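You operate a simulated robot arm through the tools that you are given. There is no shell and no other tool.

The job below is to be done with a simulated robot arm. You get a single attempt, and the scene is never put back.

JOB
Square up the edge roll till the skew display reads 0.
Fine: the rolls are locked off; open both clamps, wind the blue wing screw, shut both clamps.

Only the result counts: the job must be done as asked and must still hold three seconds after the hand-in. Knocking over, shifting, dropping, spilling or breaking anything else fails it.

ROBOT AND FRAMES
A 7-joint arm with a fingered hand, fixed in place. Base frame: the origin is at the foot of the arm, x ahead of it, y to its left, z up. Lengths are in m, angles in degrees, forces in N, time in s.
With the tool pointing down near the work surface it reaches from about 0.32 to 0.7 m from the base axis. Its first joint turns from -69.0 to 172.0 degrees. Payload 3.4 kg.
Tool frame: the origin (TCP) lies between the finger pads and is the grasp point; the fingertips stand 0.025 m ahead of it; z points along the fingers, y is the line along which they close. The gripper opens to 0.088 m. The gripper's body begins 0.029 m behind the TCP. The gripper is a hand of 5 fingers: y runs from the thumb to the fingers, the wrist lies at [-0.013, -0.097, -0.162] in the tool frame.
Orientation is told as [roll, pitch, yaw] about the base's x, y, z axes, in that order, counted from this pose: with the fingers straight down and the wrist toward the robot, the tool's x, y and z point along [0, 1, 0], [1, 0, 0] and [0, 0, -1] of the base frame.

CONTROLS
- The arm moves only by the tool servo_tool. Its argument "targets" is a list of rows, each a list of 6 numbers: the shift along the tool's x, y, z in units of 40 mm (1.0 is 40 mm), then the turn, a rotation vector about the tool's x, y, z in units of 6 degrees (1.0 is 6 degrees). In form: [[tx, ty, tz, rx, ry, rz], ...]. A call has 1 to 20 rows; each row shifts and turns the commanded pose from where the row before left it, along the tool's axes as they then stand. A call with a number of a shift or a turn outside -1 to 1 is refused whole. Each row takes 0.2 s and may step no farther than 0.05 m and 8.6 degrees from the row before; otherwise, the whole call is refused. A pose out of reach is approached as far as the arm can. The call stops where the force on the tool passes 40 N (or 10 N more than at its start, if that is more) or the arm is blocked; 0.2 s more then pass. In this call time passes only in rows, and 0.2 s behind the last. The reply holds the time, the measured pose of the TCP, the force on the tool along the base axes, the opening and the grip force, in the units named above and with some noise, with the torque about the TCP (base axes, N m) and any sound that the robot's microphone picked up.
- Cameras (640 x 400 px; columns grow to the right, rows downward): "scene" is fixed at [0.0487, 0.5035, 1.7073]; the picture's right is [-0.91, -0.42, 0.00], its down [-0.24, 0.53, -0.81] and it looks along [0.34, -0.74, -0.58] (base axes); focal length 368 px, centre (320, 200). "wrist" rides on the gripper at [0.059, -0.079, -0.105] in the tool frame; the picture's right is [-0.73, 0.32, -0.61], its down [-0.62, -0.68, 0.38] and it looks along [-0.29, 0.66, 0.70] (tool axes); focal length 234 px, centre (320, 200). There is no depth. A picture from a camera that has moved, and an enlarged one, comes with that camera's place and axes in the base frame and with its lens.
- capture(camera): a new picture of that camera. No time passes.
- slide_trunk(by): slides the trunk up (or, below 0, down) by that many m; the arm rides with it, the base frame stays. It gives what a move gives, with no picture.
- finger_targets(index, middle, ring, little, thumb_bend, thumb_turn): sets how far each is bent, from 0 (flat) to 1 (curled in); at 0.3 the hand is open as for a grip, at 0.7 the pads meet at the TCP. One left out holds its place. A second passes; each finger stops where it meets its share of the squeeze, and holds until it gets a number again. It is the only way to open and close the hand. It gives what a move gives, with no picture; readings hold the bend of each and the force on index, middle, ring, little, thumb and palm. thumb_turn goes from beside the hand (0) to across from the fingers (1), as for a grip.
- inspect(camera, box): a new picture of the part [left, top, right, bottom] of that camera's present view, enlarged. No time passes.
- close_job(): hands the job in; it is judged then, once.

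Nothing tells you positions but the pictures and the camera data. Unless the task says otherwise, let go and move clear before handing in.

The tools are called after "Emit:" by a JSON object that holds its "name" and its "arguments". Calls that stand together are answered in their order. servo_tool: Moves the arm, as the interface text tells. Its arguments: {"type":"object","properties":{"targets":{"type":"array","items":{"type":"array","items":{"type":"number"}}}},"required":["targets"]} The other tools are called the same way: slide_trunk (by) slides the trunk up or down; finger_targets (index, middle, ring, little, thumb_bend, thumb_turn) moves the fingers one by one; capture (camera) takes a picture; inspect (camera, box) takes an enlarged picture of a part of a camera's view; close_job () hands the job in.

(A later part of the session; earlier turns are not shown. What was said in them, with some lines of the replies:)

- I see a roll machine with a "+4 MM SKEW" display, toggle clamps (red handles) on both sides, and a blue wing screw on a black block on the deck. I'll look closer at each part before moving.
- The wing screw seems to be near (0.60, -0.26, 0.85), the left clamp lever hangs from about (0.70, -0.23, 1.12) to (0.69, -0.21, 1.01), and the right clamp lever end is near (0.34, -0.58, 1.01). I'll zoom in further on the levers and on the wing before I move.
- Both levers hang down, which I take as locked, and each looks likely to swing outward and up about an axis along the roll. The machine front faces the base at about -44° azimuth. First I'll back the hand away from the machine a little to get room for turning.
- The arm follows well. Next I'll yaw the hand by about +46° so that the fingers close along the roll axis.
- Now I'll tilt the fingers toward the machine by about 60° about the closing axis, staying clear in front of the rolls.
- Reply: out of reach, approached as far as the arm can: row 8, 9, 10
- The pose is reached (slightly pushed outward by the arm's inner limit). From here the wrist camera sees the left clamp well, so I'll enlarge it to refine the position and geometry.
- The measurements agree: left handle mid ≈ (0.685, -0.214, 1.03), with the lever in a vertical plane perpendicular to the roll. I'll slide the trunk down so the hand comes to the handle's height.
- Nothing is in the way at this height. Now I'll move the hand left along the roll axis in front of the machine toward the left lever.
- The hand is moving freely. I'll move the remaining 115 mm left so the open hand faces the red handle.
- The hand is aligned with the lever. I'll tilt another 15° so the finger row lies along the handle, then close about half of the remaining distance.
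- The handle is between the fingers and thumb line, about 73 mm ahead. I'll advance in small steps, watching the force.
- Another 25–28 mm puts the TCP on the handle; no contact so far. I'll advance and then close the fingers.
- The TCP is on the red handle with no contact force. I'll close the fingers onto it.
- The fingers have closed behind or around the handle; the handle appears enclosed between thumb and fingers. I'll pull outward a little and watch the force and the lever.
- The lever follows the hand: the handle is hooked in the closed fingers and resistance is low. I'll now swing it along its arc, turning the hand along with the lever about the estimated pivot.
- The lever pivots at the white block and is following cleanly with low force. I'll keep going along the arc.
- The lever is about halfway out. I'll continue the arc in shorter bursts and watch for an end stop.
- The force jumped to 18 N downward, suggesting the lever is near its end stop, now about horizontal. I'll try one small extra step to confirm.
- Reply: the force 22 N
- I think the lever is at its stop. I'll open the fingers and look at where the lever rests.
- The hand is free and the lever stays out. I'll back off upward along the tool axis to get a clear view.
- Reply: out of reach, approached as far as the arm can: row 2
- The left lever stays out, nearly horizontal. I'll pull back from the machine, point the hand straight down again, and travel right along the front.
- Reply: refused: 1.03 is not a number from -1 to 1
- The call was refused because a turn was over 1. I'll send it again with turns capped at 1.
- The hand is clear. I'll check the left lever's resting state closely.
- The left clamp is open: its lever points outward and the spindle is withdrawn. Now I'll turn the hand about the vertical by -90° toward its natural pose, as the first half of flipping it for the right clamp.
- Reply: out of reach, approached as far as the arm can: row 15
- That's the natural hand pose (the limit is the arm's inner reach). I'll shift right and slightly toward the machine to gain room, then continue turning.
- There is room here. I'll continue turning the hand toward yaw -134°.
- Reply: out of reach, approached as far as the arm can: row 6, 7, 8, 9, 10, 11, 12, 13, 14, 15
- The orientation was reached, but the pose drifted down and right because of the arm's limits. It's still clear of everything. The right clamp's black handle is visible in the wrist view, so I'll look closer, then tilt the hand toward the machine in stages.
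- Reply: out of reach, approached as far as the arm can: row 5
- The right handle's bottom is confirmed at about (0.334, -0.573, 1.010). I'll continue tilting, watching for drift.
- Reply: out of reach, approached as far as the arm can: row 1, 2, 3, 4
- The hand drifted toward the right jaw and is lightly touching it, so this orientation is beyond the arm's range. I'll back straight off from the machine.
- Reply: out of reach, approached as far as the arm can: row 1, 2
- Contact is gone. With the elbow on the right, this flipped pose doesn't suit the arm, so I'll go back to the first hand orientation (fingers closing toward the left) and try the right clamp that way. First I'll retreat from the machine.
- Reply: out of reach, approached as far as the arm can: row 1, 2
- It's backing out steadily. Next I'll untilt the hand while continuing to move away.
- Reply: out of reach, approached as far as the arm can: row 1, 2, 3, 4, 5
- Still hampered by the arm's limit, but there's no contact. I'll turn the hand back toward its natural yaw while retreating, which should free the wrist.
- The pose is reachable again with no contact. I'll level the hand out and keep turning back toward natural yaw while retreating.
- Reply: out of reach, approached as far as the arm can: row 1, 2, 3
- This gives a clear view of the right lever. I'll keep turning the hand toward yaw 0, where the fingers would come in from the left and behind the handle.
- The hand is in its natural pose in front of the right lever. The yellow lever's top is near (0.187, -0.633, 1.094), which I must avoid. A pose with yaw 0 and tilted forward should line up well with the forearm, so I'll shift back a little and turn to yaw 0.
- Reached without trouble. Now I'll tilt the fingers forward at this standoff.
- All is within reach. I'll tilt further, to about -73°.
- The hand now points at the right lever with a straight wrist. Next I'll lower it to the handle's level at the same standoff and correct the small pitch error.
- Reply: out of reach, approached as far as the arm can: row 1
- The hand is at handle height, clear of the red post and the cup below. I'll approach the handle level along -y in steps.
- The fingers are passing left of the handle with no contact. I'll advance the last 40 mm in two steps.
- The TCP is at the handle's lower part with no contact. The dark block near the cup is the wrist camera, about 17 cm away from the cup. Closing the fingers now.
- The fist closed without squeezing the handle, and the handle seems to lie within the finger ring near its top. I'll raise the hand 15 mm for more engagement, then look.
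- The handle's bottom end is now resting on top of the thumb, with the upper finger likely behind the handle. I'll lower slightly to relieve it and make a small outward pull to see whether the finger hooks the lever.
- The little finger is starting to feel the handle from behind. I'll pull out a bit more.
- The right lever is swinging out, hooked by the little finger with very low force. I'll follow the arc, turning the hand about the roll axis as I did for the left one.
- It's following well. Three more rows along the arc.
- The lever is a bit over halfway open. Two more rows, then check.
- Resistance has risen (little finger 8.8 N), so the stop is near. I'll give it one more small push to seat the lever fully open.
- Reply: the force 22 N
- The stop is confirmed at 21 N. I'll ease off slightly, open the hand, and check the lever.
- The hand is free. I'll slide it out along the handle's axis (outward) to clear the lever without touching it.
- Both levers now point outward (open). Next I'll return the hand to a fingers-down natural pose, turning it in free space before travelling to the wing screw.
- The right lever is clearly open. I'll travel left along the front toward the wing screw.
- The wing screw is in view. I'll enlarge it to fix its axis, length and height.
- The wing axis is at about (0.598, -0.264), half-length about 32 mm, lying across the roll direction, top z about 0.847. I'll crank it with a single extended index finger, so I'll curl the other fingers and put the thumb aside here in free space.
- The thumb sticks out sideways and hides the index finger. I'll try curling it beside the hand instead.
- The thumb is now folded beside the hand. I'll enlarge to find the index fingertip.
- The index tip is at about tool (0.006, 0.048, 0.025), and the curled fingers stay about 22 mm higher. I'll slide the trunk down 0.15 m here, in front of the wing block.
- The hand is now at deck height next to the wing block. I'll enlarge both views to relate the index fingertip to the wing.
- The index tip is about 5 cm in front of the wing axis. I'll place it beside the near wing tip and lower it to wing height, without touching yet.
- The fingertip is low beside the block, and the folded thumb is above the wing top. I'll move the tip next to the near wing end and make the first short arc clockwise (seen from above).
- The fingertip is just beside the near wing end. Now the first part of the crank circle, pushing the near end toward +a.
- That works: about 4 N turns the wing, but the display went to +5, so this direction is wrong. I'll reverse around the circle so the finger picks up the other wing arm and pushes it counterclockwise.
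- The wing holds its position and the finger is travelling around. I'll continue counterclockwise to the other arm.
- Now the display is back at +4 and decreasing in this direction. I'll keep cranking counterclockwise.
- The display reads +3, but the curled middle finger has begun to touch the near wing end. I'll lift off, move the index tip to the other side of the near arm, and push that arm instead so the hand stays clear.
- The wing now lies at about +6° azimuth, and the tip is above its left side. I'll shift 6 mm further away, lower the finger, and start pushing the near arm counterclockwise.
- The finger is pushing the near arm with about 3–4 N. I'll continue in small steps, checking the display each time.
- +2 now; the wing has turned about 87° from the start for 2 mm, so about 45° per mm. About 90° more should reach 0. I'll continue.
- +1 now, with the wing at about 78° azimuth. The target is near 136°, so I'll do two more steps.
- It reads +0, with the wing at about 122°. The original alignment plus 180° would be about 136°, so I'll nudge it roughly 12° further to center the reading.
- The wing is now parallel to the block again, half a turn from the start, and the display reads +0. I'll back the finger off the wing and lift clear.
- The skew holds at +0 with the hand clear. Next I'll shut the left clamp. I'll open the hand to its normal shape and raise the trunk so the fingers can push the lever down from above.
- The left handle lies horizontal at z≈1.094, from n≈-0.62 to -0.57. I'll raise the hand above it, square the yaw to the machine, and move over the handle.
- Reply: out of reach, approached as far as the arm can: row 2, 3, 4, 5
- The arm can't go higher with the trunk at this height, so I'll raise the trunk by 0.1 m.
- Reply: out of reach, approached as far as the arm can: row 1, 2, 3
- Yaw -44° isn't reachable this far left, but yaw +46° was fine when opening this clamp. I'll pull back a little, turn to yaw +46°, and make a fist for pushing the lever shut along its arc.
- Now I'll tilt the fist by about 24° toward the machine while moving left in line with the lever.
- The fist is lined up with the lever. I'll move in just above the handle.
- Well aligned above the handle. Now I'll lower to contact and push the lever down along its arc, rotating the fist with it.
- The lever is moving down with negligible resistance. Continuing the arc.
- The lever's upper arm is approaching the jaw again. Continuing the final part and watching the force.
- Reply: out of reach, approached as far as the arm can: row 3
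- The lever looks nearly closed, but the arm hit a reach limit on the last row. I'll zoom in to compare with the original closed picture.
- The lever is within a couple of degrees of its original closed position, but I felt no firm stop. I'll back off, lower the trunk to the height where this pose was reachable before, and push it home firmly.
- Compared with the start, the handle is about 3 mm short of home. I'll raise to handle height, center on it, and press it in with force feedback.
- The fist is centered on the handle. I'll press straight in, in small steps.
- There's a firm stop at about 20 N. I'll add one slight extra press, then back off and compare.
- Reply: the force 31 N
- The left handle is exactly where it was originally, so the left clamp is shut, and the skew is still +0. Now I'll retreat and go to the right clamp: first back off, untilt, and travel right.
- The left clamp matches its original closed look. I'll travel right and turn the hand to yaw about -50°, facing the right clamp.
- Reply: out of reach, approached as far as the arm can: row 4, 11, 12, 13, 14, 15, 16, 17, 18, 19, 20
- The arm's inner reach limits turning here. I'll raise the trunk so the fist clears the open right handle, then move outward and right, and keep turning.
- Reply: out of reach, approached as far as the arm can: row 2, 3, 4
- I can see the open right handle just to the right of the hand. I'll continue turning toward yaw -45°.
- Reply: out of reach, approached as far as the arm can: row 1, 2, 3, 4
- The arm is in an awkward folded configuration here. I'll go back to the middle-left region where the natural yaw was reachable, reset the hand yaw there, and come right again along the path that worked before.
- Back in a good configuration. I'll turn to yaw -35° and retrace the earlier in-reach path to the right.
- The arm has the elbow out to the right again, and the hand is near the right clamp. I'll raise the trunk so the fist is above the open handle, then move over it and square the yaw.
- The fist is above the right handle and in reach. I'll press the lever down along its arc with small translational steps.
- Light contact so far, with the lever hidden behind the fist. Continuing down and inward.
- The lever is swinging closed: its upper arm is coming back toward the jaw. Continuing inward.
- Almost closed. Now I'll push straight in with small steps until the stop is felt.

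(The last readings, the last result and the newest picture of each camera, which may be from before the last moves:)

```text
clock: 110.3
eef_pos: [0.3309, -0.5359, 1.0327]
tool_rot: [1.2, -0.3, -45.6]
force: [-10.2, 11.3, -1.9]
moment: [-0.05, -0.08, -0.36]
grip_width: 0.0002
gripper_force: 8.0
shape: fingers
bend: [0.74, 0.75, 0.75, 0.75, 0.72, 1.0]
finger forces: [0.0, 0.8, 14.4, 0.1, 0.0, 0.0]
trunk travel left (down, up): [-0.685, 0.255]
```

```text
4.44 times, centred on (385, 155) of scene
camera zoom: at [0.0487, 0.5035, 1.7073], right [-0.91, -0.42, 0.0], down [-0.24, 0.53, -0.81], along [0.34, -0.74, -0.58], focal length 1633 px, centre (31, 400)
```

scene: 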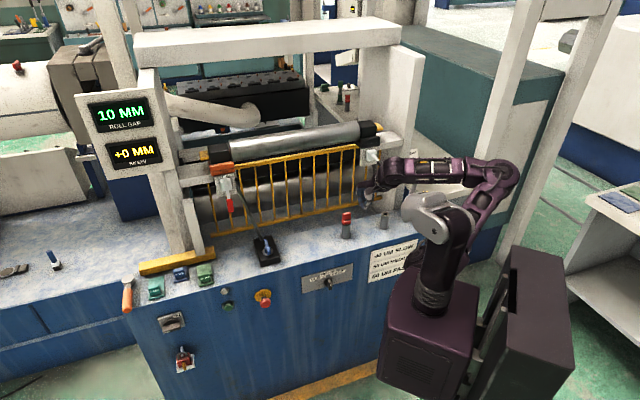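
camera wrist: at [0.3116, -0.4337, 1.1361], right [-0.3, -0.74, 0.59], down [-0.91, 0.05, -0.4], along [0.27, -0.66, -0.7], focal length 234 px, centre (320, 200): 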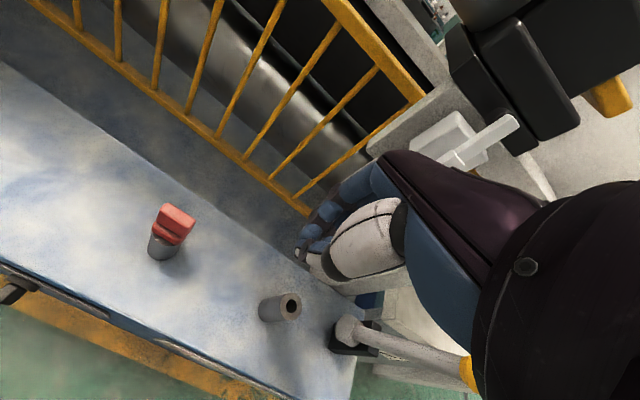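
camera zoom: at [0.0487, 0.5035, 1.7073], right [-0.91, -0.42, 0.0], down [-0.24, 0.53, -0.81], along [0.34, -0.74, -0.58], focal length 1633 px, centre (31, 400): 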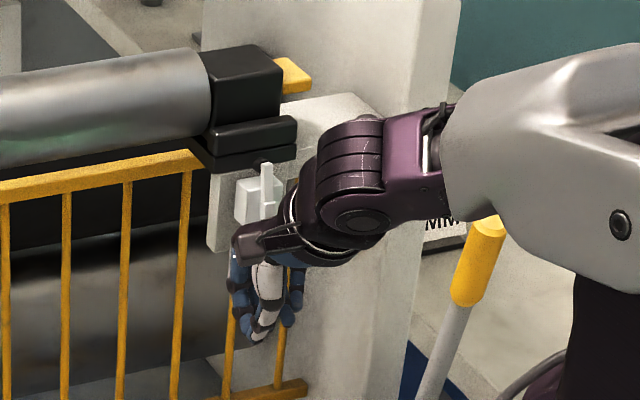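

About 15 N of resistance through the ring finger. I'll press a little harder to seat it like the left one.

Emit:
{"name": "servo_tool", "arguments": {"targets": [[0, 0.08, 0, 0, 0, 0]]}}

Emit:
{"name": "servo_tool", "arguments": {"targets": [[0, 0.06, 0, 0, 0, 0]]}}

Emit:
{"name": "inspect", "arguments": {"camera": "scene", "box": [340, 110, 430, 200]}}

Emit:
{"name": "inspect", "arguments": {"camera": "wrist", "box": [360, 60, 580, 220]}}

```text
clock: 110.7
eef_pos: [0.3313, -0.5367, 1.0331]
tool_rot: [1.2, -0.5, -45.7]
force: [-13.2, 17.3, -1.6]
moment: [-0.18, -0.16, -0.45]
grip_width: 0.0001
gripper_force: 10.5
shape: fingers
bend: [0.74, 0.75, 0.75, 0.75, 0.72, 1.0]
finger forces: [0.1, 1.5, 19.3, 0.0, 0.0, 0.2]
trunk travel left (down, up): [-0.685, 0.255]
```

```text
clock: 111.1
eef_pos: [0.333, -0.5383, 1.0343]
tool_rot: [1.1, -0.5, -45.6]
force: [-15.1, 20.2, -2.6]
moment: [-0.15, -0.21, -0.44]
grip_width: 0.0
gripper_force: 12.6
shape: fingers
bend: [0.74, 0.75, 0.75, 0.75, 0.72, 1.0]
finger forces: [0.0, 2.2, 22.6, 0.0, 0.0, 0.0]
trunk travel left (down, up): [-0.685, 0.255]
```

```text
4.44 times, centred on (385, 155) of scene
camera zoom: at [0.0487, 0.5035, 1.7073], right [-0.91, -0.42, 0.0], down [-0.24, 0.53, -0.81], along [0.34, -0.74, -0.58], focal length 1633 px, centre (31, 400)
```

zoom: 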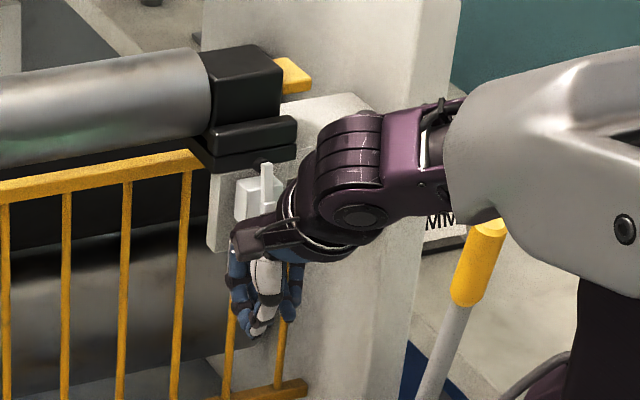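

```text
2.50 times, centred on (470, 140) of wrist
camera zoom: at [0.3184, -0.4421, 1.1396], right [-0.31, -0.74, 0.6], down [-0.91, 0.05, -0.4], along [0.27, -0.67, -0.7], focal length 585 px, centre (-55, 350)
```

zoom: 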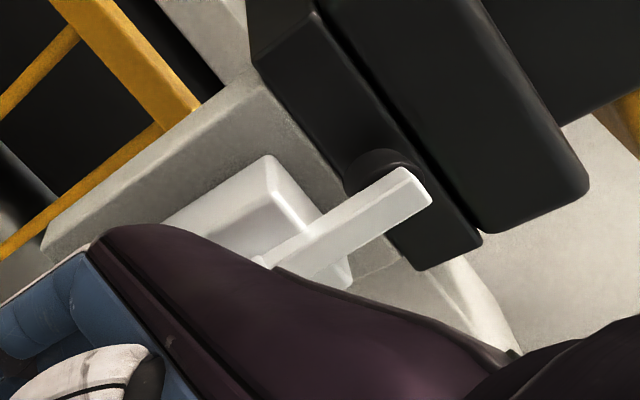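

25 N through the handle and the upper arm is back against the jaw's pin. I'll back off and verify visually.

Emit:
{"name": "servo_tool", "arguments": {"targets": [[0, -0.3, 0, 0, 0, 0], [0, -0.8, 0, 0, 0, 0], [0.5, -0.6, 0, 0, 0, 0], [0.9, 0, 0, 0, 0, 0], [0.9, 0, 0, 0, 0, 0]]}}

Emit:
{"name": "inspect", "arguments": {"camera": "scene", "box": [340, 120, 420, 190]}}

Emit:
{"name": "capture", "arguments": {"camera": "scene"}}

Emit:
{"name": "capture", "arguments": {"camera": "wrist"}}

```text
clock: 112.3
eef_pos: [0.3554, -0.4279, 1.0329]
tool_rot: [1.1, -0.3, -45.7]
force: [0.6, 0.7, -0.1]
moment: [-0.03, 0.0, -0.01]
grip_width: 0.0
gripper_force: 0.0
shape: fingers
bend: [0.74, 0.75, 0.75, 0.75, 0.72, 1.0]
finger forces: [0.0, 0.0, 0.0, 0.0, 0.0, 0.0]
trunk travel left (down, up): [-0.685, 0.255]
```

```text
5.71 times, centred on (380, 155) of scene
camera zoom: at [0.0487, 0.5035, 1.7073], right [-0.91, -0.42, 0.0], down [-0.24, 0.53, -0.81], along [0.34, -0.74, -0.58], focal length 2100 px, centre (-23, 457)
```

zoom: 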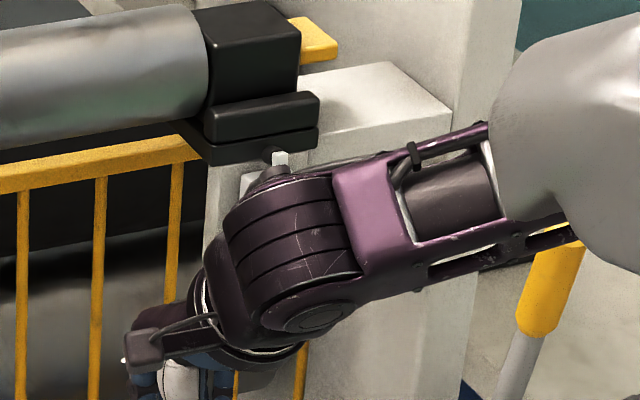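

```text
taken
```

scene: 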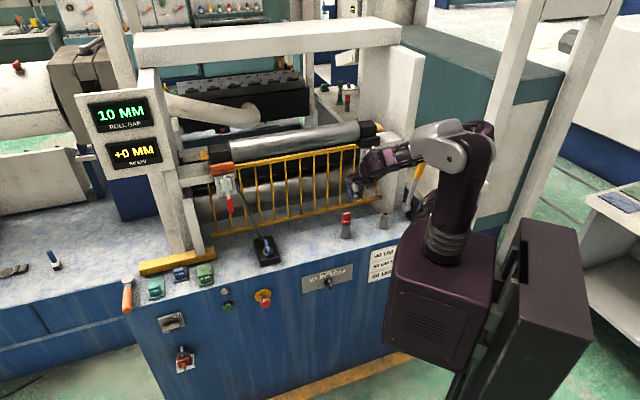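

```text
taken
camera wrist: at [0.3401, -0.3324, 1.1392], right [-0.3, -0.74, 0.59], down [-0.92, 0.05, -0.4], along [0.26, -0.67, -0.7], focal length 234 px, centre (320, 200)
```

wrist: 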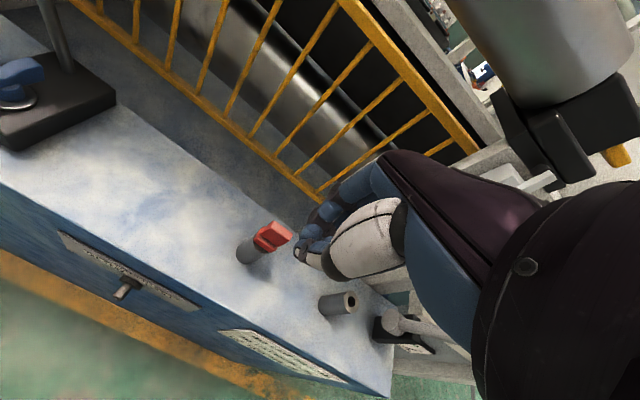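

The forearm blocks the view of the right clamp. I'll move the hand further left to uncover it.

Emit:
{"name": "servo_tool", "arguments": {"targets": [[0.9, 0, 0, 0, 0, 0], [0.9, 0, 0, 0, 0, 0], [0.9, 0.1, 0, 0, 0, 0], [0.9, 0.1, 0, 0, 0, 0]]}}

Emit:
{"name": "inspect", "arguments": {"camera": "scene", "box": [340, 120, 420, 190]}}

Emit:
{"name": "capture", "arguments": {"camera": "scene"}}

```text
clock: 113.3
eef_pos: [0.4569, -0.3468, 1.0385]
tool_rot: [1.2, -0.3, -45.6]
force: [0.2, -0.7, -0.1]
moment: [0.01, 0.02, 0.03]
grip_width: 0.0
gripper_force: 0.1
shape: fingers
bend: [0.74, 0.75, 0.75, 0.75, 0.72, 1.0]
finger forces: [0.0, 0.0, 0.0, 0.0, 0.0, 0.0]
out of reach, approached as far as the arm can: row 2
trunk travel left (down, up): [-0.685, 0.255]
```

```text
5.71 times, centred on (380, 155) of scene
camera zoom: at [0.0487, 0.5035, 1.7073], right [-0.91, -0.42, 0.0], down [-0.24, 0.53, -0.81], along [0.34, -0.74, -0.58], focal length 2100 px, centre (-23, 457)
```

zoom: 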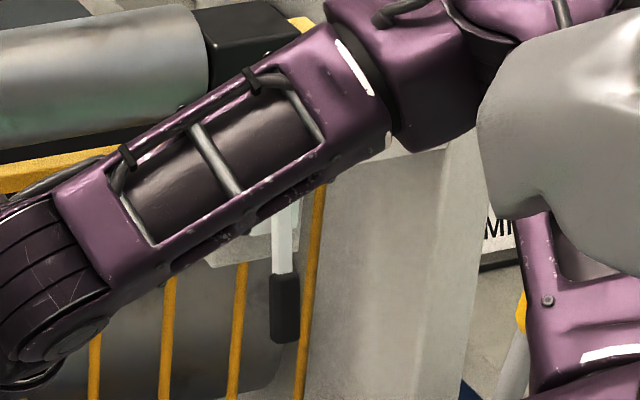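

```text
taken
```

scene: 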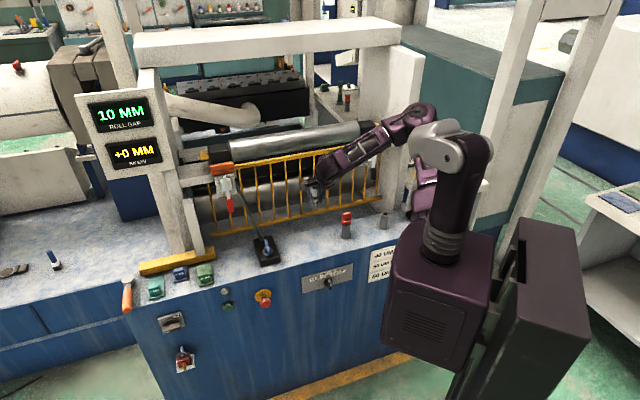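

The black handle is back at its original position in the image. I'll retreat a bit more to get fully clear and see everything unobstructed.

Emit:
{"name": "servo_tool", "arguments": {"targets": [[0.6, -0.5, 0, 0, 0, 0], [0.6, -0.5, 0, 0, 0, 0], [0.8, -0.3, 0, 0, 0, 0], [0.8, 0, 0, 0, 0, 0]]}}

Emit:
{"name": "slide_trunk", "arguments": {"by": 0.2}}

Emit:
{"name": "capture", "arguments": {"camera": "scene"}}

Emit:
{"name": "inspect", "arguments": {"camera": "scene", "box": [340, 120, 420, 190]}}

Emit:
{"name": "inspect", "arguments": {"camera": "scene", "box": [195, 150, 275, 225]}}

Emit:
{"name": "inspect", "arguments": {"camera": "scene", "box": [80, 80, 180, 180]}}

```text
clock: 114.3
eef_pos: [0.4983, -0.2296, 1.0381]
tool_rot: [1.1, -0.4, -45.6]
force: [0.3, -0.6, -0.5]
moment: [-0.04, 0.0, 0.0]
grip_width: 0.0003
gripper_force: 0.0
shape: fingers
bend: [0.74, 0.75, 0.75, 0.75, 0.72, 1.0]
finger forces: [0.0, 0.0, 0.0, 0.0, 0.1, 0.0]
trunk travel left (down, up): [-0.685, 0.255]
```

```text
clock: 116.5
eef_pos: [0.4973, -0.2303, 1.2381]
tool_rot: [1.2, -0.4, -45.6]
force: [0.0, 0.3, 0.4]
moment: [0.0, 0.0, -0.01]
grip_width: 0.0
gripper_force: 0.0
shape: fingers
bend: [0.74, 0.75, 0.75, 0.75, 0.72, 1.0]
finger forces: [0.0, 0.0, 0.0, 0.0, 0.1, 0.0]
trunk travel left (down, up): [-0.885, 0.055]
```

```text
taken
```

scene: 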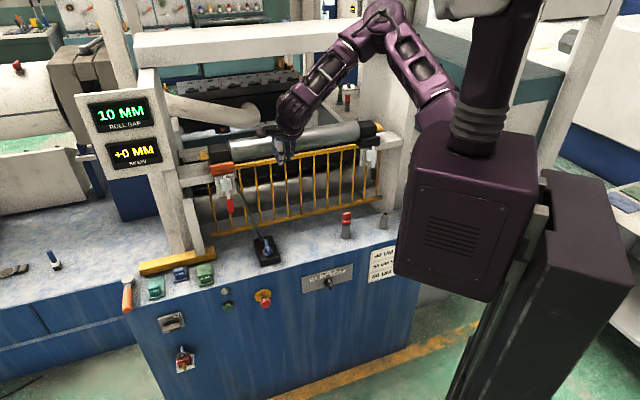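

```text
5.71 times, centred on (380, 155) of scene
camera zoom: at [0.0487, 0.5035, 1.7073], right [-0.91, -0.42, 0.0], down [-0.24, 0.53, -0.81], along [0.34, -0.74, -0.58], focal length 2100 px, centre (-23, 457)
```

zoom: 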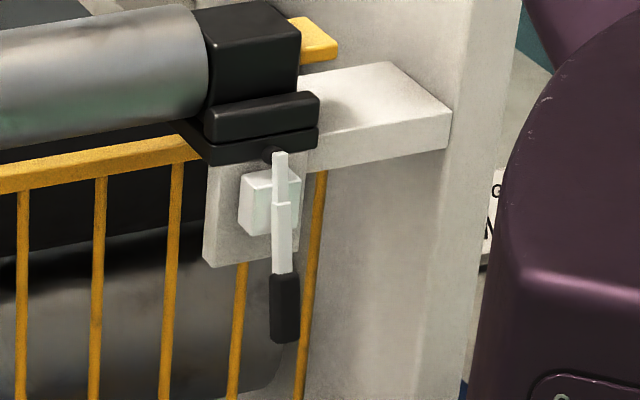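

```text
5.33 times, centred on (235, 188) of scene
camera zoom: at [0.0487, 0.5035, 1.7073], right [-0.91, -0.42, 0.0], down [-0.24, 0.53, -0.81], along [0.34, -0.74, -0.58], focal length 1960 px, centre (773, 267)
```

zoom: 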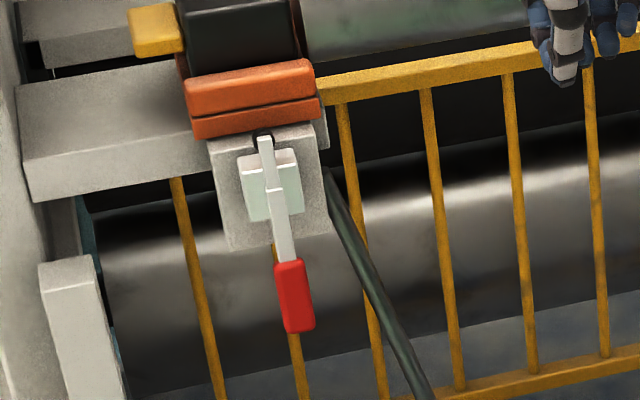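

```text
4.00 times, centred on (130, 130) of scene
camera zoom: at [0.0487, 0.5035, 1.7073], right [-0.91, -0.42, 0.0], down [-0.24, 0.53, -0.81], along [0.34, -0.74, -0.58], focal length 1470 px, centre (1080, 480)
```

zoom: 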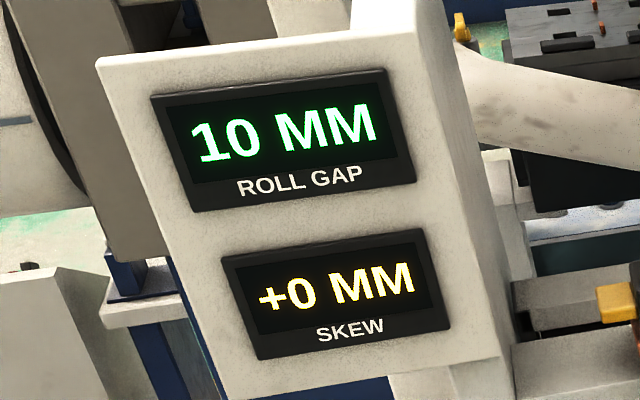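

Both clamps match their original closed positions, the display reads +0, nothing else has moved, and the hand is clear of the machine. Handing the job in.

Emit:
{"name": "close_job", "arguments": {}}

```text
The job is handed in.
```

The skew display reads +0 MM, and I've handed the job in; I haven't been shown the verdict.

- **Clamps:** I opened both levers to their stops. After winding the screw, I pushed each one shut to a firm stop at about 25–30 N. Both handles sit where they did at the start.
- **Wing screw:** my first push went the wrong way and took the display to +5. I reversed it and wound back to 0, about half a turn from where the wing started.
- **Contact:** while reaching for the right clamp, the hand drifted and lightly touched its jaw, at about 4 N. I backed off, and nothing looks moved.

At hand-in the hand was clear of the machine.
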